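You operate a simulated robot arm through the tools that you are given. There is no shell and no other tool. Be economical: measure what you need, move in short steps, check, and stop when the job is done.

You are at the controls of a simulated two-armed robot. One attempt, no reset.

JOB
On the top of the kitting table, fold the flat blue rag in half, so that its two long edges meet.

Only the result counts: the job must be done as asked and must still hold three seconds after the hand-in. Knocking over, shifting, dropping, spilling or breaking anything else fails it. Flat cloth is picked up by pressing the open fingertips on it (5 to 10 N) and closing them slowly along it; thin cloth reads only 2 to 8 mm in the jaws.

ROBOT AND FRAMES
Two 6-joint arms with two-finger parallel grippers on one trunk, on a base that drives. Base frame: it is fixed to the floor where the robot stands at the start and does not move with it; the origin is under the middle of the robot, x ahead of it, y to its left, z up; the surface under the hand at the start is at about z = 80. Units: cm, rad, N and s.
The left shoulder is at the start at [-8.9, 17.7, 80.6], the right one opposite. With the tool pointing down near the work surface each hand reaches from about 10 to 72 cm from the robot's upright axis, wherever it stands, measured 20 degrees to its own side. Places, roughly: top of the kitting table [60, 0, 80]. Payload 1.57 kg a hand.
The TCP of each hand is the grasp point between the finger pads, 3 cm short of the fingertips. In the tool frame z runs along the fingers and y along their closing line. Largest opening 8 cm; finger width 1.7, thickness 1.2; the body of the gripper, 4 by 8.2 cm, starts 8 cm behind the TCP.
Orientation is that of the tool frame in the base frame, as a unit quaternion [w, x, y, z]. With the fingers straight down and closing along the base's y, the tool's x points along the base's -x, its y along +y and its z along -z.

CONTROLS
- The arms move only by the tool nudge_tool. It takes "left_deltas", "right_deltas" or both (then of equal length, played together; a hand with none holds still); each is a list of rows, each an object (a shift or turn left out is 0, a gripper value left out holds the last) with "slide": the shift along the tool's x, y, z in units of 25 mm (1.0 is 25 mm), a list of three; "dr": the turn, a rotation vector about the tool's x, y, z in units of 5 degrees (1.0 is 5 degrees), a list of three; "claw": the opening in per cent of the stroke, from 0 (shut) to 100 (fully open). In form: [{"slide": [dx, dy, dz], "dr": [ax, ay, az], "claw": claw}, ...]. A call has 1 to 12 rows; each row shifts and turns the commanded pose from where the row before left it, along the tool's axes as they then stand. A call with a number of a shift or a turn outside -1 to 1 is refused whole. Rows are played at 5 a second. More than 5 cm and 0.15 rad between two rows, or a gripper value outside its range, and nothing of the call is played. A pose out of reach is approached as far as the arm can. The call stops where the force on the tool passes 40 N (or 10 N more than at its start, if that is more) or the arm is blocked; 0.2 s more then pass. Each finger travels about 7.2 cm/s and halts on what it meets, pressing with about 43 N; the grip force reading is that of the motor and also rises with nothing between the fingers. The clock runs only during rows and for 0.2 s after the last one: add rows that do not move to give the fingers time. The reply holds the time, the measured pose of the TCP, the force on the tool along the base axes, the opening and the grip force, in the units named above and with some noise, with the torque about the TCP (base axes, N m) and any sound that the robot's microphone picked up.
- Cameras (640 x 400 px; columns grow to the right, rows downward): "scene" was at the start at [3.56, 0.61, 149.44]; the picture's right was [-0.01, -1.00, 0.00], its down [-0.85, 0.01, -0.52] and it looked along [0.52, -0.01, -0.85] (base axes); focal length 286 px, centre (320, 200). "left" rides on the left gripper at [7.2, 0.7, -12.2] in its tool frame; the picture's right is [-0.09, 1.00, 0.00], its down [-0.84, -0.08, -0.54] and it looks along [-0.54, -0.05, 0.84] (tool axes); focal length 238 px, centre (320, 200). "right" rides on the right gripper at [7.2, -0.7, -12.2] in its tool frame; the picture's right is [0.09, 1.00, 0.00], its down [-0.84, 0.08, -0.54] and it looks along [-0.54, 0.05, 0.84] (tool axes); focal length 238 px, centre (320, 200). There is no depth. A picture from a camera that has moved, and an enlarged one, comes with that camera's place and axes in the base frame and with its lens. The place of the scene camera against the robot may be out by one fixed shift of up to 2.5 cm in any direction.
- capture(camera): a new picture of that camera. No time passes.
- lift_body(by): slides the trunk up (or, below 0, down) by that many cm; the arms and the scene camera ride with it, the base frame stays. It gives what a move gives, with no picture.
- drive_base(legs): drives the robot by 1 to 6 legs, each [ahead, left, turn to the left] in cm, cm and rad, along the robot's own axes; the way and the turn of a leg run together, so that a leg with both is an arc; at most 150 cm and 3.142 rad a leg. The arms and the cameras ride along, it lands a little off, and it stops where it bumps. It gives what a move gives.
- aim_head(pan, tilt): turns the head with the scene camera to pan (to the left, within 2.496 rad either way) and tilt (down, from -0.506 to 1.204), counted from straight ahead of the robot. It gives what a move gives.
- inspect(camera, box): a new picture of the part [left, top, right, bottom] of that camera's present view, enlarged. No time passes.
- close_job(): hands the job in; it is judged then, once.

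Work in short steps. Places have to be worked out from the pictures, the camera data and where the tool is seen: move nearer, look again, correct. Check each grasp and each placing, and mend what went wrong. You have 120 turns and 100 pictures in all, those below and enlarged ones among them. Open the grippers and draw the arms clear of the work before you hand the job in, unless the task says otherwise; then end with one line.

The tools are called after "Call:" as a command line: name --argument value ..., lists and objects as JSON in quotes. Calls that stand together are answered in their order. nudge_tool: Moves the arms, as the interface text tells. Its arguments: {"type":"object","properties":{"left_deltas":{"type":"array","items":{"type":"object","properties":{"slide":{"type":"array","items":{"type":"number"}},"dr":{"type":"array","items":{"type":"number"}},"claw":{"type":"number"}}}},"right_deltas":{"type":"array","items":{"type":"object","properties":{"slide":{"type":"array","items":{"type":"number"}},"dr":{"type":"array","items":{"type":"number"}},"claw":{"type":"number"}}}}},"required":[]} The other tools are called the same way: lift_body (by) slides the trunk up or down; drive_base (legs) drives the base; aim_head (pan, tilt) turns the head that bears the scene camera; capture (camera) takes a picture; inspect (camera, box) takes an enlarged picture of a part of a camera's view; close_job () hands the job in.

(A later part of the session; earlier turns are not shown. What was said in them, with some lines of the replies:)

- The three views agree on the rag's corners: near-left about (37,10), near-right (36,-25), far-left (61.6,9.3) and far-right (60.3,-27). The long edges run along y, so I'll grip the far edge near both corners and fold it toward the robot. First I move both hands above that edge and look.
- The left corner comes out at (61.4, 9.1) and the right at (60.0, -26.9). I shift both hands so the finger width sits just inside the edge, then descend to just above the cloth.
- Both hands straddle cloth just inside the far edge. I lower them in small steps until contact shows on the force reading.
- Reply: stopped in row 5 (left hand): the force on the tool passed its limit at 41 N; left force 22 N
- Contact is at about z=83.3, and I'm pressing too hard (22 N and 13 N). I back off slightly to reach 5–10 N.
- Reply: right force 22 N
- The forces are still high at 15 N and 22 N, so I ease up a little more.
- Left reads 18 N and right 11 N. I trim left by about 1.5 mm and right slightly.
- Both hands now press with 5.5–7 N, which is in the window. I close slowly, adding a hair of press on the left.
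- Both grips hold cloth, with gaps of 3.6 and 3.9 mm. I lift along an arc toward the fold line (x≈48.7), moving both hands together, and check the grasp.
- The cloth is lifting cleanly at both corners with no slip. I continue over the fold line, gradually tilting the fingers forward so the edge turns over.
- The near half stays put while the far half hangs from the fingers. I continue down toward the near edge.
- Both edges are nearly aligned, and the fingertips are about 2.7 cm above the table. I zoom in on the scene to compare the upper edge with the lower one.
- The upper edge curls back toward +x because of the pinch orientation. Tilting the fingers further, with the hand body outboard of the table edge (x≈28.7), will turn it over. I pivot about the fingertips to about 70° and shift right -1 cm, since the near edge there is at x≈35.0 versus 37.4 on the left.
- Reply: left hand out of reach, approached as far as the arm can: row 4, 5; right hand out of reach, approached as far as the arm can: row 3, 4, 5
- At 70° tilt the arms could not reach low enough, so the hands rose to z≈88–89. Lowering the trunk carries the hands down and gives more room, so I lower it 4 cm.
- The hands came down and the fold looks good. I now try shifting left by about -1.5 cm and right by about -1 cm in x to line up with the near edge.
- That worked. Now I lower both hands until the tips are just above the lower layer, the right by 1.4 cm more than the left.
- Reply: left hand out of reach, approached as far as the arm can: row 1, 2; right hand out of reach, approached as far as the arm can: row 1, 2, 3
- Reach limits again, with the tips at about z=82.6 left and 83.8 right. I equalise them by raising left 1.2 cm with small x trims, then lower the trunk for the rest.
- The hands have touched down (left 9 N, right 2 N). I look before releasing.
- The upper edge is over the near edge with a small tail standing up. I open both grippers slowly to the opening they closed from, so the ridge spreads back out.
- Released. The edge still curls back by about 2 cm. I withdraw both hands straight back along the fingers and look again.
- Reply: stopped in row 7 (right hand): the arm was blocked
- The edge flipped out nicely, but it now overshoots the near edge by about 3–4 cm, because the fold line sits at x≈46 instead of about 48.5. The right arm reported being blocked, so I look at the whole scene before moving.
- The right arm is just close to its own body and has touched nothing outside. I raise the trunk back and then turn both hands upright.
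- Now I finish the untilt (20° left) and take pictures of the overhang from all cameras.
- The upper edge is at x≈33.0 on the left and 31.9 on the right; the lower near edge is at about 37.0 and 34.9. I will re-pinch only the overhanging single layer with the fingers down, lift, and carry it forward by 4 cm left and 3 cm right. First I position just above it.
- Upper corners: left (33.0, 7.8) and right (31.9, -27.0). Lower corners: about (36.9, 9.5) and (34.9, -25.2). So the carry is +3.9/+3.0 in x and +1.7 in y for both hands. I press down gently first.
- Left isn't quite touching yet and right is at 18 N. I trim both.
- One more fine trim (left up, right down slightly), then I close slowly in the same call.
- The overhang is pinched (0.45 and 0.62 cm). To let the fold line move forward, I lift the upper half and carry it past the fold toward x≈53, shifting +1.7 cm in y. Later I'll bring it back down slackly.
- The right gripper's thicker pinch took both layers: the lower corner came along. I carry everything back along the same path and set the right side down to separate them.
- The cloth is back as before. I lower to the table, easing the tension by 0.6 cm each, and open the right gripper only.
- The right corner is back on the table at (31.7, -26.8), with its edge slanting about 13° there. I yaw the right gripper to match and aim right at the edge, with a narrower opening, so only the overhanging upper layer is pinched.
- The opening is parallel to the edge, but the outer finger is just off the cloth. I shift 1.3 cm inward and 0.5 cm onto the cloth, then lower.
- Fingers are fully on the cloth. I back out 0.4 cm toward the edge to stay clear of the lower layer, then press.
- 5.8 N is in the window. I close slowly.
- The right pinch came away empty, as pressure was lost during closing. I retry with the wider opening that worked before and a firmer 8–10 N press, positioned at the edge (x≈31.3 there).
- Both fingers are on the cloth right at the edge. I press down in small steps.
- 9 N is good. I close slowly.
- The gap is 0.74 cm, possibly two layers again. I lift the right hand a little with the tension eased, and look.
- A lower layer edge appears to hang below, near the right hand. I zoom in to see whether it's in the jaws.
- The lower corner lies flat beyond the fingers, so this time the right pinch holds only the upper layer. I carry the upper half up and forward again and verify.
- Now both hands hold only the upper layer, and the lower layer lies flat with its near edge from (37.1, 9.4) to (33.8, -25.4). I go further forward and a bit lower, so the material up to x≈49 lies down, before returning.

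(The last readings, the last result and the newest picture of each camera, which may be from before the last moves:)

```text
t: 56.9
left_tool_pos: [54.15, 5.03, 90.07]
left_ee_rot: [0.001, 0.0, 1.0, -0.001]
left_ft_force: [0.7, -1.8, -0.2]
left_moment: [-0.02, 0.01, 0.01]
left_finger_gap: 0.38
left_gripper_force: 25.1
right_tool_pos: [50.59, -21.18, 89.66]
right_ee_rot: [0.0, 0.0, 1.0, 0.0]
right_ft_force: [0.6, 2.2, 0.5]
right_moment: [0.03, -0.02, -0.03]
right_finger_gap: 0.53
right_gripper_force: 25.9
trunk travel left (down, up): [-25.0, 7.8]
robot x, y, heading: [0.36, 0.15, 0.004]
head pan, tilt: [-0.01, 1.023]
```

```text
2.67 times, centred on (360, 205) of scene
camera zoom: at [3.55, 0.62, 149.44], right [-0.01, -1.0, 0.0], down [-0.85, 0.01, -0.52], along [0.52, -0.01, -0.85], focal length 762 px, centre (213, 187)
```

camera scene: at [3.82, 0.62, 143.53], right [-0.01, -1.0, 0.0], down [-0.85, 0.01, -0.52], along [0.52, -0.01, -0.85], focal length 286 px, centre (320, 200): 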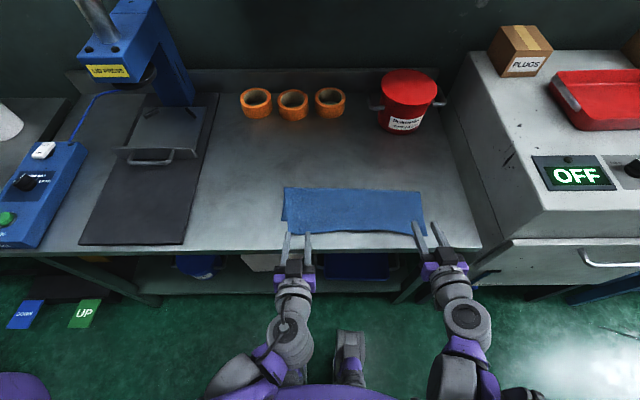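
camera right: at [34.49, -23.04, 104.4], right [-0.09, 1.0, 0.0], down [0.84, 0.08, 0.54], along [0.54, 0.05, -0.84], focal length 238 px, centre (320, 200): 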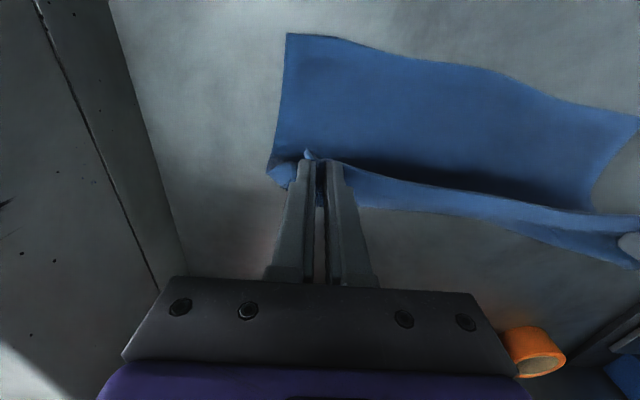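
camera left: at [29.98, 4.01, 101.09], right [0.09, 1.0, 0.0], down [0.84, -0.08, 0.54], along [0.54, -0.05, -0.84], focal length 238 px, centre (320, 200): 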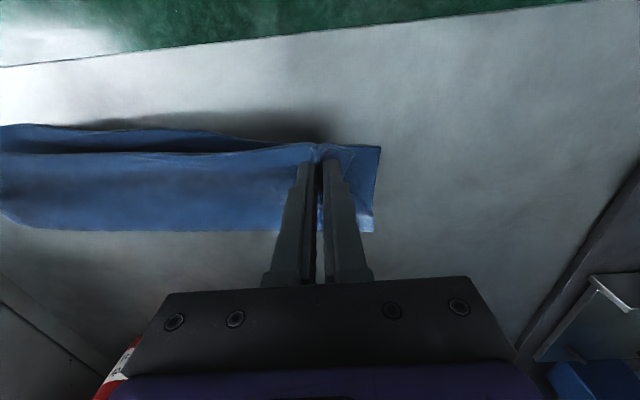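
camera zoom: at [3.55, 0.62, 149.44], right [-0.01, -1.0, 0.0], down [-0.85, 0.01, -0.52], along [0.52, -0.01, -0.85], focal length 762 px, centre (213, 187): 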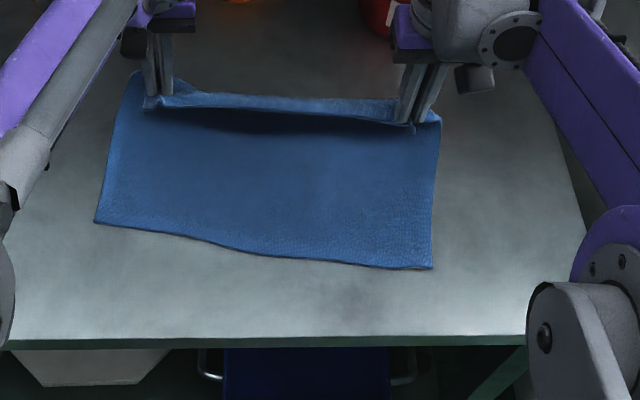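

The whole rag slid forward and rotated a little; that's fine on the table. The near edge now runs from about (41.7, 12.2) to (35.9, -22). I return the hands slackly to lay the held edge on it, aiming for left (42.5, 7.8) and right (37.4, -18.1), and stop slightly short to check.

Call:
nudge_tool --left_deltas '[{"slide": [0.68, 0.16, 0]}, {"slide": [0.68, 0.16, 0]}, {"slide": [0.68, 0.16, 0.1]}, {"slide": [0.68, 0.16, 0.2]}, {"slide": [0.68, 0.16, 0.3]}, {"slide": [0.68, 0.16, 0.3]}, {}]' --right_deltas '[{"slide": [0.8, 0.18, 0]}, {"slide": [0.8, 0.18, 0]}, {"slide": [0.8, 0.18, 0.1]}, {"slide": [0.8, 0.18, 0.2]}, {"slide": [0.8, 0.18, 0.3]}, {"slide": [0.8, 0.18, 0.3]}, {}]'

Call:
inspect --camera "scene" --box '[240, 130, 480, 280]'

Call:
capture --camera "left"

Call:
capture --camera "right"

```text
t: 58.5
left_tool_pos: [43.89, 7.51, 87.9]
left_ee_rot: [0.0, 0.0, 1.0, 0.0]
left_ft_force: [-0.6, -2.4, 0.4]
left_moment: [-0.03, 0.02, 0.0]
left_finger_gap: 0.4
left_gripper_force: 25.0
right_tool_pos: [38.49, -18.58, 87.52]
right_ee_rot: [-0.001, 0.0, 1.0, 0.001]
right_ft_force: [0.8, 2.5, -0.3]
right_moment: [0.07, -0.03, -0.01]
right_finger_gap: 0.54
right_gripper_force: 26.0
trunk travel left (down, up): [-25.0, 7.8]
robot x, y, heading: [-0.17, 0.32, 0.002]
head pan, tilt: [-0.01, 1.023]
```

```text
2.67 times, centred on (360, 205) of scene
camera zoom: at [3.65, 0.59, 149.44], right [-0.01, -1.0, 0.0], down [-0.85, 0.01, -0.52], along [0.52, -0.01, -0.85], focal length 762 px, centre (213, 187)
```

zoom: 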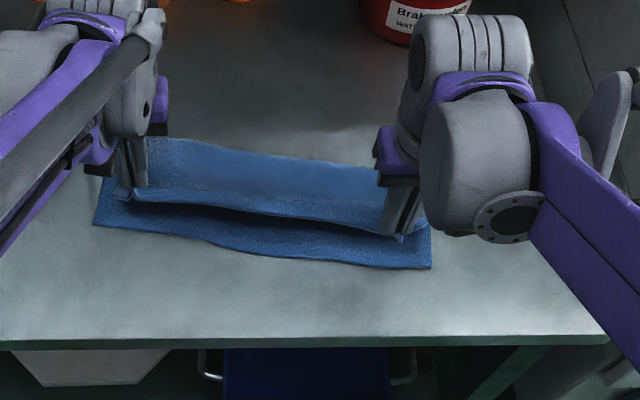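

```text
36 pictures are left
camera left: at [36.76, 8.26, 100.05], right [0.09, 1.0, 0.0], down [0.84, -0.08, 0.54], along [0.54, -0.05, -0.84], focal length 238 px, centre (320, 200)
```

left: 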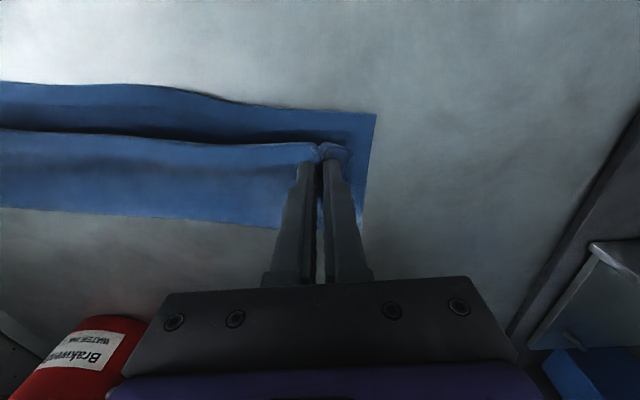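

```text
35 pictures are left
camera right: at [31.38, -19.17, 99.8], right [-0.09, 1.0, 0.0], down [0.84, 0.08, 0.54], along [0.54, 0.05, -0.84], focal length 238 px, centre (320, 200)
```

right: 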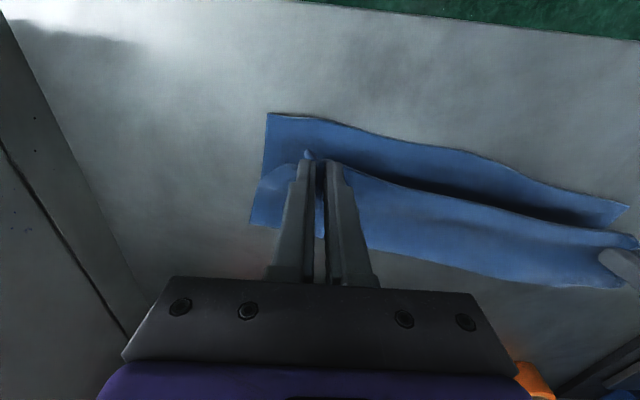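

The lower near edge is confirmed from (41.7, 12.3) to (36.1, -22.9), and the slack loop lies forward. I move the last -1.5/-0.9 cm in x and lower to just above the table.

Call:
nudge_tool --left_deltas '[{"slide": [0.2, 0, 0.3]}, {"slide": [0.2, 0, 0.4]}, {"slide": [0.2, 0, 0.4]}, {"slide": [0, 0, 0.4]}, {}]' --right_deltas '[{"slide": [0.12, 0, 0.25]}, {"slide": [0.12, 0, 0.35]}, {"slide": [0.12, 0, 0.4]}, {"slide": [0, 0, 0.35]}, {}]'

Call:
inspect --camera "left" --box '[200, 80, 440, 230]'

Call:
inspect --camera "right" --box '[220, 80, 460, 230]'

```text
t: 59.7
left_tool_pos: [42.43, 7.56, 84.21]
left_ee_rot: [0.002, 0.0, 1.0, -0.001]
left_ft_force: [-1.1, -1.9, 0.1]
left_moment: [0.0, 0.0, 0.03]
left_finger_gap: 0.4
left_gripper_force: 24.7
right_tool_pos: [37.72, -18.54, 84.07]
right_ee_rot: [0.001, 0.001, 1.0, 0.0]
right_ft_force: [-1.0, 2.0, 0.5]
right_moment: [0.02, -0.01, 0.0]
right_finger_gap: 0.54
right_gripper_force: 25.4
trunk travel left (down, up): [-25.0, 7.8]
robot x, y, heading: [0.11, -0.11, -0.0]
head pan, tilt: [-0.01, 1.023]
```

```text
2.67 times, centred on (320, 155) of left
camera zoom: at [35.19, 8.28, 96.3], right [0.09, 1.0, 0.0], down [0.84, -0.08, 0.54], along [0.54, -0.05, -0.84], focal length 636 px, centre (320, 320)
```

zoom: 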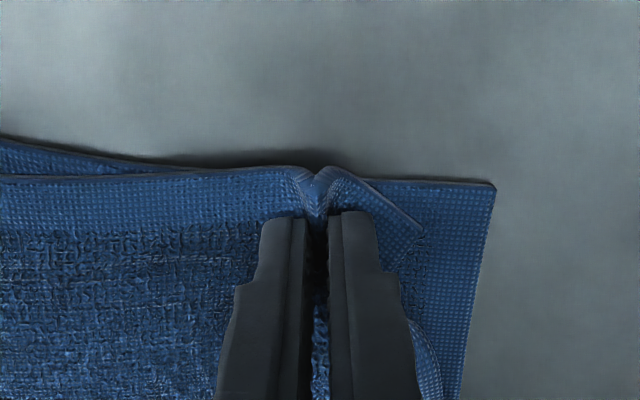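

```text
2.67 times, centred on (340, 155) of right
camera zoom: at [30.47, -19.18, 96.32], right [-0.09, 1.0, 0.0], down [0.84, 0.08, 0.54], along [0.54, 0.05, -0.84], focal length 636 px, centre (267, 320)
```

zoom: 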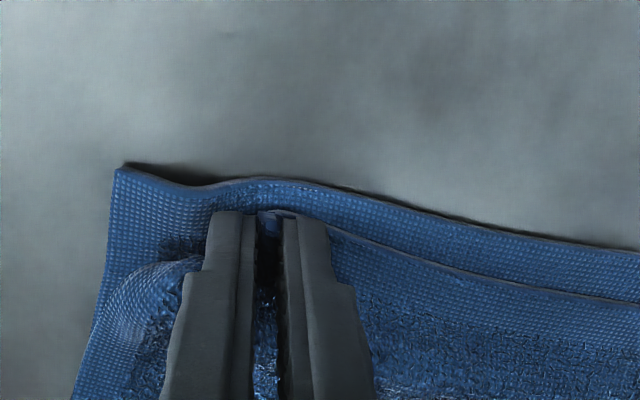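

Left is aligned. Right lags the lower edge by about 0.9 cm, so I shift it back, then lower both gently to contact.

Call:
nudge_tool --left_deltas '[{"slide": [-0.08, 0, 0.1]}, {"slide": [0, 0.06, 0.08]}, {}, {}]' --right_deltas '[{"slide": [0.18, 0, 0.05]}, {"slide": [0.18, -0.06, 0.08]}, {}, {}]'

Call:
inspect --camera "right" --box '[220, 80, 460, 230]'

```text
t: 60.7
left_tool_pos: [42.51, 7.58, 83.57]
left_ee_rot: [0.001, 0.001, 1.0, -0.001]
left_ft_force: [-0.9, -6.8, 8.0]
left_moment: [-0.18, 0.01, -0.01]
left_finger_gap: 0.4
left_gripper_force: 24.4
right_tool_pos: [36.58, -18.71, 83.65]
right_ee_rot: [-0.001, 0.0, 1.0, -0.001]
right_ft_force: [2.5, 5.8, 8.1]
right_moment: [0.21, -0.12, 0.02]
right_finger_gap: 0.56
right_gripper_force: 25.8
trunk travel left (down, up): [-25.0, 7.8]
robot x, y, heading: [-0.26, -0.09, -0.002]
head pan, tilt: [-0.01, 1.023]
```

```text
2.67 times, centred on (340, 155) of right
camera zoom: at [29.44, -19.28, 95.93], right [-0.09, 1.0, 0.0], down [0.84, 0.08, 0.54], along [0.54, 0.05, -0.84], focal length 636 px, centre (267, 320)
```

zoom: 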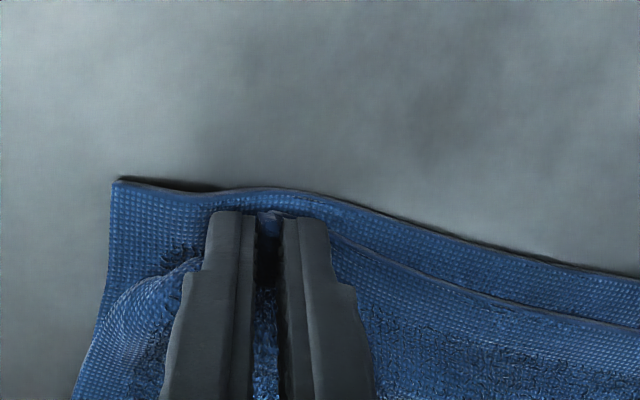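

Right still lags by about 0.5 cm. I raise it a hair, shift -0.5 cm, touch down and open both slowly.

Call:
nudge_tool --left_deltas '[{}, {}, {}, {"claw": 8}, {"claw": 15}, {"claw": 22}, {"claw": 29}, {"claw": 36}, {"claw": 42}, {}]' --right_deltas '[{"slide": [0.1, 0, -0.16]}, {"slide": [0.1, 0, 0]}, {"slide": [0, 0, 0.13]}, {"claw": 8}, {"claw": 15}, {"claw": 22}, {"claw": 29}, {"claw": 36}, {"claw": 42}, {}]'

Call:
nudge_tool --left_deltas '[{"slide": [0, 0, -0.5]}, {"slide": [0, 0, -1]}, {"slide": [0, 0, -1]}, {"slide": [0.7, 0, -1]}, {"slide": [1, 0.5, -0.5]}, {"slide": [1, 0.5, 0]}, {"slide": [1, 0.5, 0]}, {}]' --right_deltas '[{"slide": [0, 0, -0.5]}, {"slide": [0, 0, -1]}, {"slide": [0, 0, -1]}, {"slide": [0.5, 0, -1]}, {"slide": [0.7, -0.6, -0.5]}, {"slide": [0.7, -0.7, 0]}, {"slide": [0.5, -0.7, 0]}, {}]'

Call:
inspect --camera "scene" --box '[240, 130, 480, 280]'

Call:
capture --camera "left"

Call:
capture --camera "right"

```text
t: 62.9
left_tool_pos: [42.55, 7.63, 83.53]
left_ee_rot: [0.0, 0.0, 1.0, 0.0]
left_ft_force: [0.1, 0.0, 7.9]
left_moment: [-0.01, -0.02, -0.02]
left_finger_gap: 2.81
left_gripper_force: 0.2
right_tool_pos: [36.19, -18.67, 83.67]
right_ee_rot: [0.0, 0.0, 1.0, -0.001]
right_ft_force: [-0.1, 0.0, 1.4]
right_moment: [0.01, -0.05, -0.01]
right_finger_gap: 3.34
right_gripper_force: 0.1
trunk travel left (down, up): [-25.0, 7.8]
robot x, y, heading: [0.0, -0.22, -0.0]
head pan, tilt: [-0.01, 1.023]
```

```text
t: 64.7
left_tool_pos: [33.43, 11.32, 93.43]
left_ee_rot: [0.001, 0.0, 1.0, -0.001]
left_ft_force: [0.8, 0.6, -0.4]
left_moment: [0.01, 0.02, 0.02]
left_finger_gap: 3.36
left_gripper_force: 0.1
right_tool_pos: [30.36, -23.57, 93.75]
right_ee_rot: [0.0, 0.0, 1.0, 0.0]
right_ft_force: [0.2, -0.6, -0.7]
right_moment: [0.03, 0.01, 0.0]
right_finger_gap: 3.37
right_gripper_force: 0.0
trunk travel left (down, up): [-25.0, 7.8]
robot x, y, heading: [-0.26, -0.23, -0.001]
head pan, tilt: [-0.01, 1.023]
```

```text
2.67 times, centred on (360, 205) of scene
camera zoom: at [3.66, 0.61, 149.44], right [-0.01, -1.0, 0.0], down [-0.85, 0.01, -0.52], along [0.52, -0.01, -0.85], focal length 762 px, centre (213, 187)
```

zoom: 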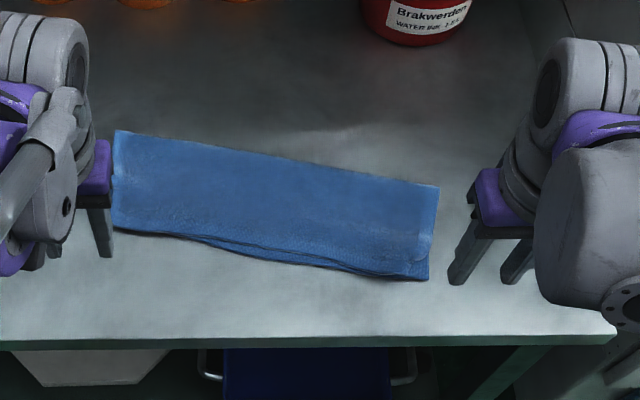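

```text
30 pictures are left
camera left: at [26.27, 12.04, 105.52], right [0.09, 1.0, 0.0], down [0.84, -0.08, 0.54], along [0.54, -0.05, -0.84], focal length 238 px, centre (320, 200)
```

left: 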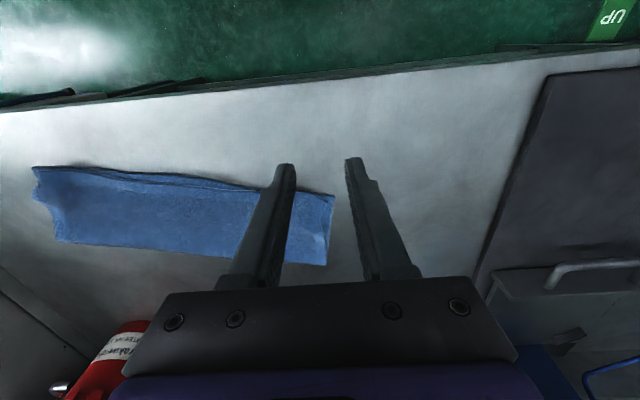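

```text
29 pictures are left
camera right: at [23.12, -24.24, 105.96], right [-0.09, 1.0, 0.0], down [0.84, 0.08, 0.54], along [0.54, 0.05, -0.84], focal length 238 px, centre (320, 200)
```

right: 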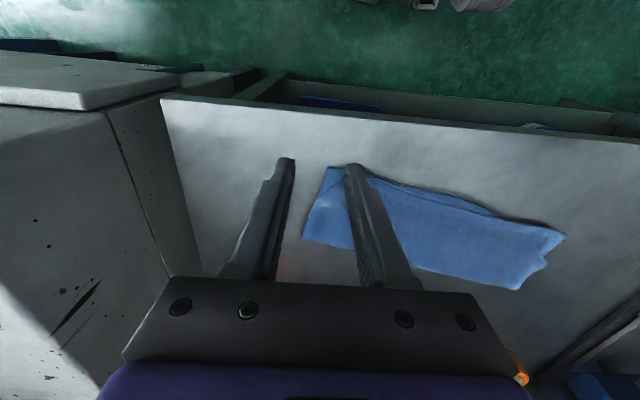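

The edges now nearly coincide. I zoom in closely along the near edge.

Call:
inspect --camera "scene" --box '[275, 170, 411, 255]'

Call:
inspect --camera "right" --box '[290, 140, 450, 240]'

```text
4.71 times, centred on (343, 212) of scene
camera zoom: at [3.66, 0.61, 149.44], right [-0.01, -1.0, 0.0], down [-0.85, 0.01, -0.52], along [0.52, -0.01, -0.85], focal length 1345 px, centre (212, 141)
```

zoom: 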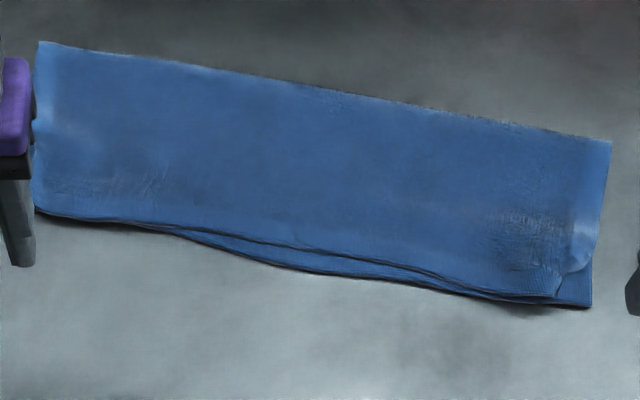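

```text
4.00 times, centred on (370, 190) of right
camera zoom: at [23.12, -24.24, 105.96], right [-0.09, 1.0, 0.0], down [0.84, 0.08, 0.54], along [0.54, 0.05, -0.84], focal length 953 px, centre (120, 240)
```

zoom: 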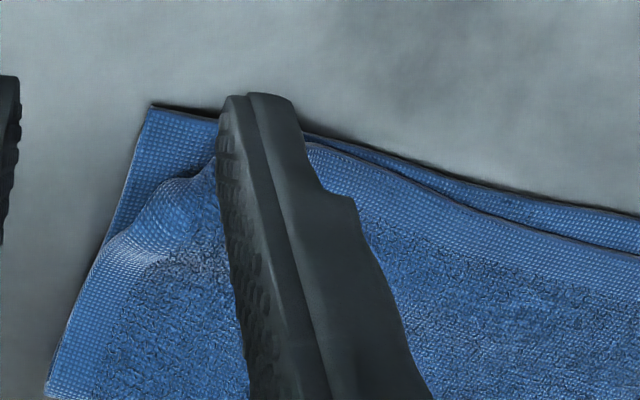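

The edges meet within about 1 cm. The upper right corner looks curled under, so I move the right hand for an unobstructed close look.

Call:
nudge_tool --right_deltas '[{"slide": [0, -0.8, 0]}, {"slide": [0, -0.8, 0.5]}, {"slide": [0, 0, 0.5]}, {}]'

Call:
inspect --camera "right" --box '[360, 110, 560, 235]'

Call:
inspect --camera "left" --box '[250, 150, 410, 250]'

```text
t: 65.7
left_tool_pos: [33.53, 11.32, 93.34]
left_ee_rot: [0.001, 0.0, 1.0, 0.0]
left_ft_force: [-0.2, 0.0, 1.1]
left_moment: [0.02, 0.0, 0.0]
left_finger_gap: 3.36
left_gripper_force: 0.1
right_tool_pos: [30.18, -27.77, 91.01]
right_ee_rot: [0.0, 0.0, 1.0, -0.001]
right_ft_force: [-0.2, 0.7, 0.9]
right_moment: [-0.04, 0.0, 0.0]
right_finger_gap: 3.33
right_gripper_force: 0.1
trunk travel left (down, up): [-25.0, 7.8]
robot x, y, heading: [0.11, 0.44, -0.004]
head pan, tilt: [-0.01, 1.023]
```

```text
3.20 times, centred on (460, 172) of right
camera zoom: at [23.05, -28.28, 103.3], right [-0.09, 1.0, 0.0], down [0.84, 0.08, 0.54], along [0.54, 0.05, -0.84], focal length 763 px, centre (-128, 288)
```

zoom: 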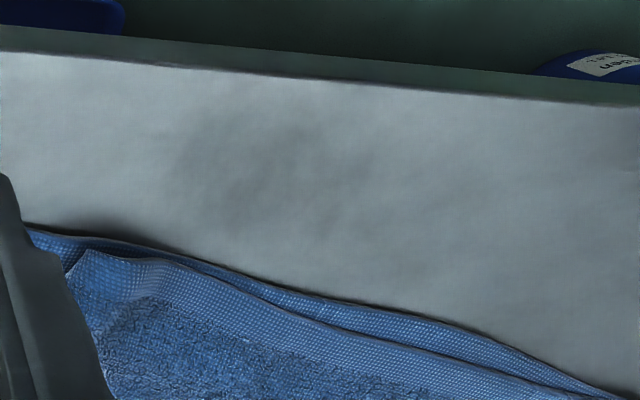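

```text
4.00 times, centred on (330, 200) of left
camera zoom: at [26.22, 12.03, 105.53], right [0.09, 1.0, 0.0], down [0.84, -0.08, 0.54], along [0.54, -0.05, -0.84], focal length 953 px, centre (280, 200)
```

zoom: 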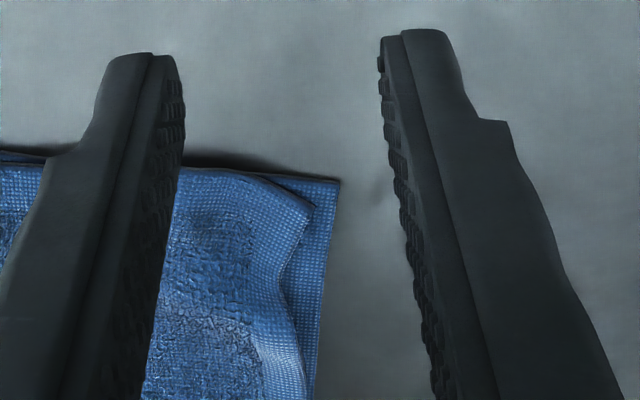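

The left corner sits within about 0.7 cm. I check the right corner with a tight scene zoom.

Call:
inspect --camera "scene" --box '[376, 205, 416, 240]'

```text
11.43 times, centred on (396, 222) of scene
camera zoom: at [3.57, 0.61, 149.44], right [-0.01, -1.0, 0.0], down [-0.85, 0.01, -0.52], along [0.52, -0.01, -0.85], focal length 3266 px, centre (-549, -57)
```

zoom: 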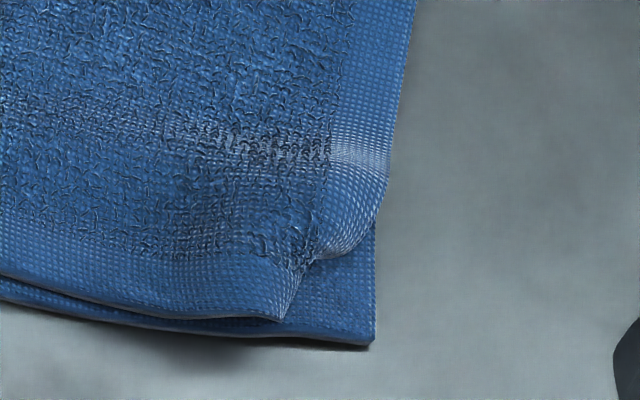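

The upper right corner is tucked under by about 2 cm, because the right side was opened with almost no press. I'll spread it out: place the closed right fingertips just inside the corner, press to about 7 N, and open them so the outer finger draws the hem outward.

Call:
nudge_tool --right_deltas '[{"slide": [-0.5, 0.6, 0], "claw": 0}, {"slide": [-0.6, 0.75, 0]}, {"slide": [-0.7, 0.75, 0]}, {"slide": [-0.77, 0.75, 0]}, {"slide": [0, 0.78, 0.7]}, {"slide": [0, 0, 1]}, {"slide": [0, 0, 0.9]}, {}]'

Call:
inspect --camera "right" --box '[220, 90, 420, 215]'

```text
t: 67.5
left_tool_pos: [33.41, 11.25, 93.43]
left_ee_rot: [0.001, -0.001, 1.0, 0.0]
left_ft_force: [-0.4, 1.1, 1.0]
left_moment: [0.0, 0.01, 0.0]
left_finger_gap: 3.37
left_gripper_force: 0.0
right_tool_pos: [36.94, -18.48, 84.67]
right_ee_rot: [-0.001, 0.001, 1.0, 0.0]
right_ft_force: [-0.3, -0.1, 0.2]
right_moment: [-0.02, -0.04, 0.0]
right_finger_gap: 0.0
right_gripper_force: 21.7
trunk travel left (down, up): [-25.0, 7.8]
robot x, y, heading: [0.09, -0.16, 0.001]
head pan, tilt: [-0.01, 1.023]
```

```text
3.20 times, centred on (320, 152) of right
camera zoom: at [29.72, -19.08, 96.82], right [-0.09, 1.0, 0.0], down [0.84, 0.08, 0.54], along [0.54, 0.05, -0.84], focal length 763 px, centre (320, 352)
```

zoom: 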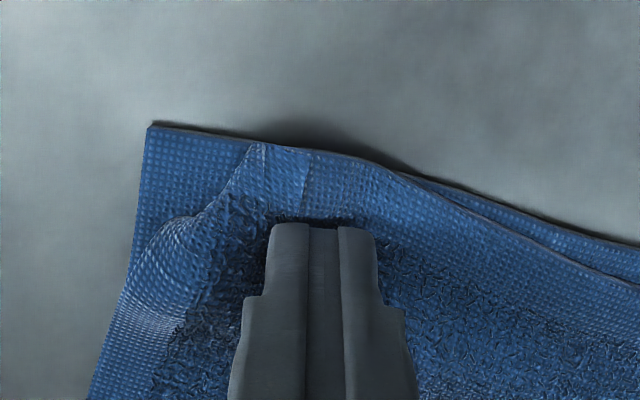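

The residual ridge crease and the tucked corner are clear just ahead of the fingertips. I shift 1 cm nearer the edge and 0.5 cm outward, and press.

Call:
nudge_tool --right_deltas '[{"slide": [0.4, -0.2, 0]}, {"slide": [0, 0, 0.2]}, {"slide": [0, 0, 0.1]}, {"slide": [0, 0, 0.06]}, {}, {}]'

```text
t: 68.9
left_tool_pos: [33.38, 11.17, 93.36]
left_ee_rot: [0.001, 0.0, 1.0, 0.0]
left_ft_force: [-0.5, -0.3, 0.6]
left_moment: [0.0, 0.01, -0.02]
left_finger_gap: 3.34
left_gripper_force: 0.2
right_tool_pos: [35.64, -18.95, 83.8]
right_ee_rot: [0.0, 0.0, 1.0, 0.0]
right_ft_force: [1.4, -0.4, 6.7]
right_moment: [-0.08, -0.03, 0.01]
right_finger_gap: 0.01
right_gripper_force: 21.6
trunk travel left (down, up): [-25.0, 7.8]
robot x, y, heading: [0.13, 0.36, 0.0]
head pan, tilt: [-0.01, 1.023]
```

6.7 N is good. I open slowly to spread the corner.

Call:
nudge_tool --right_deltas '[{"claw": 6}, {"claw": 12}, {"claw": 18}, {"claw": 24}, {"claw": 30}, {"claw": 36}, {"claw": 42}, {"claw": 46}, {}]'

Call:
inspect --camera "right" --box '[220, 90, 420, 215]'

```text
t: 70.9
left_tool_pos: [33.38, 11.43, 93.39]
left_ee_rot: [0.001, 0.0, 1.0, 0.0]
left_ft_force: [0.5, -0.4, 0.3]
left_moment: [0.0, -0.02, -0.03]
left_finger_gap: 3.36
left_gripper_force: 0.1
right_tool_pos: [35.67, -18.98, 83.77]
right_ee_rot: [0.0, 0.0, 1.0, -0.001]
right_ft_force: [0.4, 2.0, 6.9]
right_moment: [-0.1, 0.02, 0.02]
right_finger_gap: 3.34
right_gripper_force: 0.0
trunk travel left (down, up): [-25.0, 7.8]
robot x, y, heading: [-0.19, 0.01, 0.002]
head pan, tilt: [-0.01, 1.023]
```

```text
3.20 times, centred on (320, 152) of right
camera zoom: at [28.47, -19.55, 95.98], right [-0.09, 1.0, 0.0], down [0.84, 0.08, 0.54], along [0.54, 0.05, -0.84], focal length 763 px, centre (320, 352)
```

zoom: 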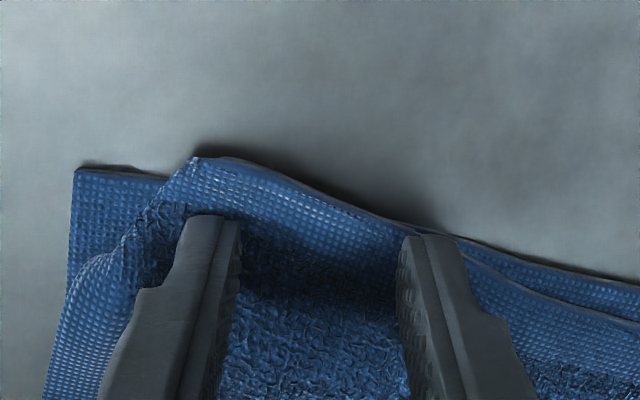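

The ridge has opened up. I lift the hand clear and look from the scene camera.

Call:
nudge_tool --right_deltas '[{"slide": [0, 0, -0.5]}, {"slide": [0, 0, -1]}, {"slide": [0, 0, -1]}, {"slide": [0.8, -0.8, -0.5]}, {"slide": [0.8, -0.8, 0]}, {"slide": [0.2, -0.8, 0]}, {}]'

Call:
inspect --camera "scene" --box '[275, 170, 411, 255]'

Call:
inspect --camera "scene" --box '[370, 205, 418, 240]'

```text
t: 72.5
left_tool_pos: [33.48, 11.3, 93.39]
left_ee_rot: [0.001, 0.0, 1.0, -0.001]
left_ft_force: [0.6, -0.2, -0.7]
left_moment: [0.0, 0.04, 0.01]
left_finger_gap: 3.35
left_gripper_force: 0.0
right_tool_pos: [30.82, -25.13, 91.48]
right_ee_rot: [0.0, 0.0, 1.0, 0.0]
right_ft_force: [-0.2, 0.7, -0.7]
right_moment: [0.0, -0.05, 0.03]
right_finger_gap: 3.69
right_gripper_force: 0.0
trunk travel left (down, up): [-25.0, 7.8]
robot x, y, heading: [-0.02, 0.06, 0.004]
head pan, tilt: [-0.01, 1.023]
```

```text
4.71 times, centred on (343, 212) of scene
camera zoom: at [3.56, 0.63, 149.44], right [-0.01, -1.0, 0.0], down [-0.85, 0.01, -0.52], along [0.52, -0.01, -0.85], focal length 1345 px, centre (212, 141)
```

zoom: 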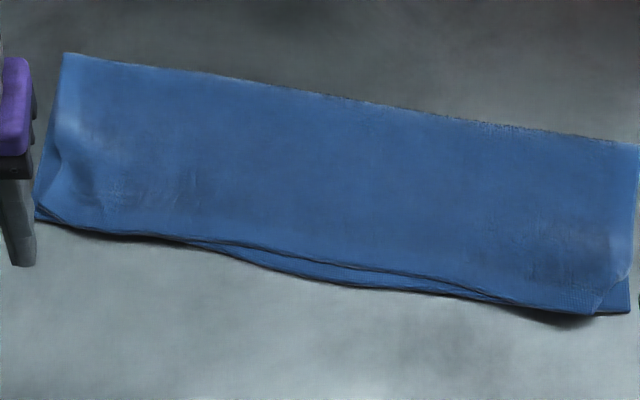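

```text
11.43 times, centred on (394, 222) of scene
camera zoom: at [3.56, 0.63, 149.44], right [-0.01, -1.0, 0.0], down [-0.85, 0.01, -0.52], along [0.52, -0.01, -0.85], focal length 3266 px, centre (-526, -57)
```

zoom: 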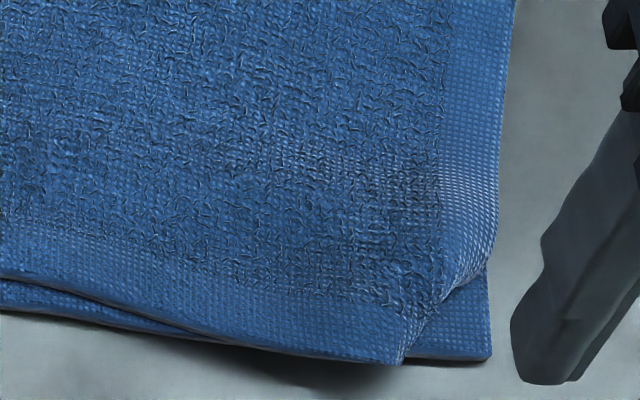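

The long edges now meet within about 1 cm along their whole length, and the right corner is much flatter. I draw both arms clear with the grippers open and take a last look.

Call:
nudge_tool --left_deltas '[{"slide": [0.5, 0.5, -0.8], "claw": 90}, {"slide": [0.3, 0.9, -0.8]}, {"slide": [0, 0.9, -0.6]}, {"slide": [0, 0.9, 0]}, {"slide": [0, 0.9, 0]}, {}, {}]' --right_deltas '[{"slide": [0.3, -0.6, -0.8], "claw": 90}, {"slide": [0, -0.8, -0.8]}, {"slide": [0, -0.6, -0.6]}, {}, {}, {}, {}]'

Call:
inspect --camera "scene" --box '[265, 170, 425, 270]'

Call:
inspect --camera "scene" --box '[270, 190, 318, 225]'

Call:
capture --camera "scene"

```text
t: 74.1
left_tool_pos: [31.51, 21.63, 98.76]
left_ee_rot: [0.001, 0.0, 1.0, 0.001]
left_ft_force: [-0.3, 0.1, -0.2]
left_moment: [0.05, -0.03, -0.05]
left_finger_gap: 7.22
left_gripper_force: 0.0
right_tool_pos: [30.26, -30.02, 96.82]
right_ee_rot: [0.0, -0.001, 1.0, 0.0]
right_ft_force: [0.1, 0.5, -0.1]
right_moment: [0.0, 0.01, 0.02]
right_finger_gap: 7.21
right_gripper_force: 0.0
trunk travel left (down, up): [-25.0, 7.8]
robot x, y, heading: [0.06, 0.21, 0.003]
head pan, tilt: [-0.01, 1.023]
```

```text
4.00 times, centred on (345, 220) of scene
camera zoom: at [3.58, 0.62, 149.44], right [-0.01, -1.0, 0.0], down [-0.85, 0.01, -0.52], along [0.52, -0.01, -0.85], focal length 1143 px, centre (220, 120)
```

zoom: 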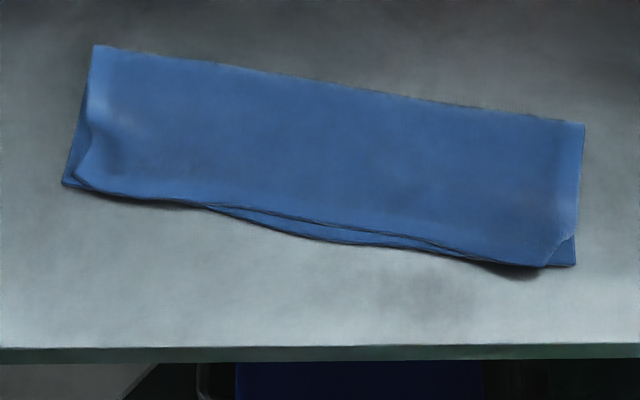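

```text
11.43 times, centred on (294, 208) of scene
camera zoom: at [3.58, 0.62, 149.44], right [-0.01, -1.0, 0.0], down [-0.85, 0.01, -0.52], along [0.52, -0.01, -0.85], focal length 3266 px, centre (617, 114)
```

zoom: 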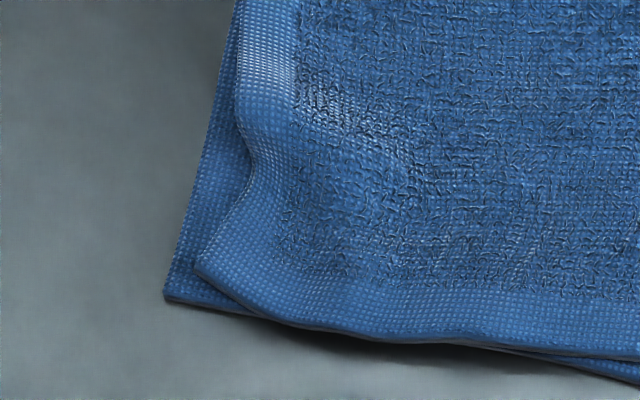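

```text
17 pictures are left
camera scene: at [3.58, 0.62, 149.44], right [-0.01, -1.0, 0.0], down [-0.85, 0.01, -0.52], along [0.52, -0.01, -0.85], focal length 286 px, centre (320, 200)
```

scene: 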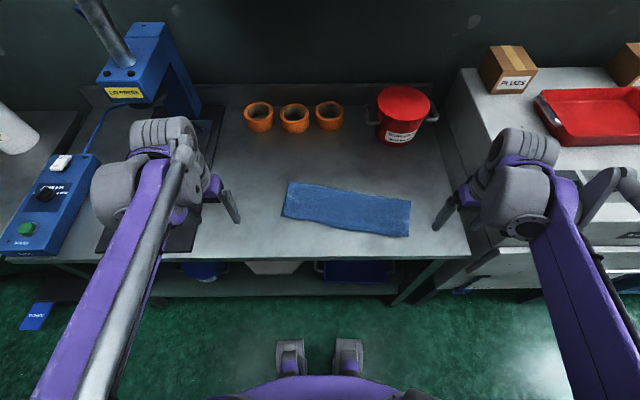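

The rag is folded in half with the long edges meeting within about 1 cm. The left corner is within 1 cm and the right within about 2 cm. Both arms are clear and the other objects are where they were, so I hand in.

Call:
close_job

```text
The job is handed in.
```

I folded the blue rag in half on the kitting table and handed the job in; its long edges meet within about 1 cm, though the upper right corner sits about 2 cm in from the lower one.
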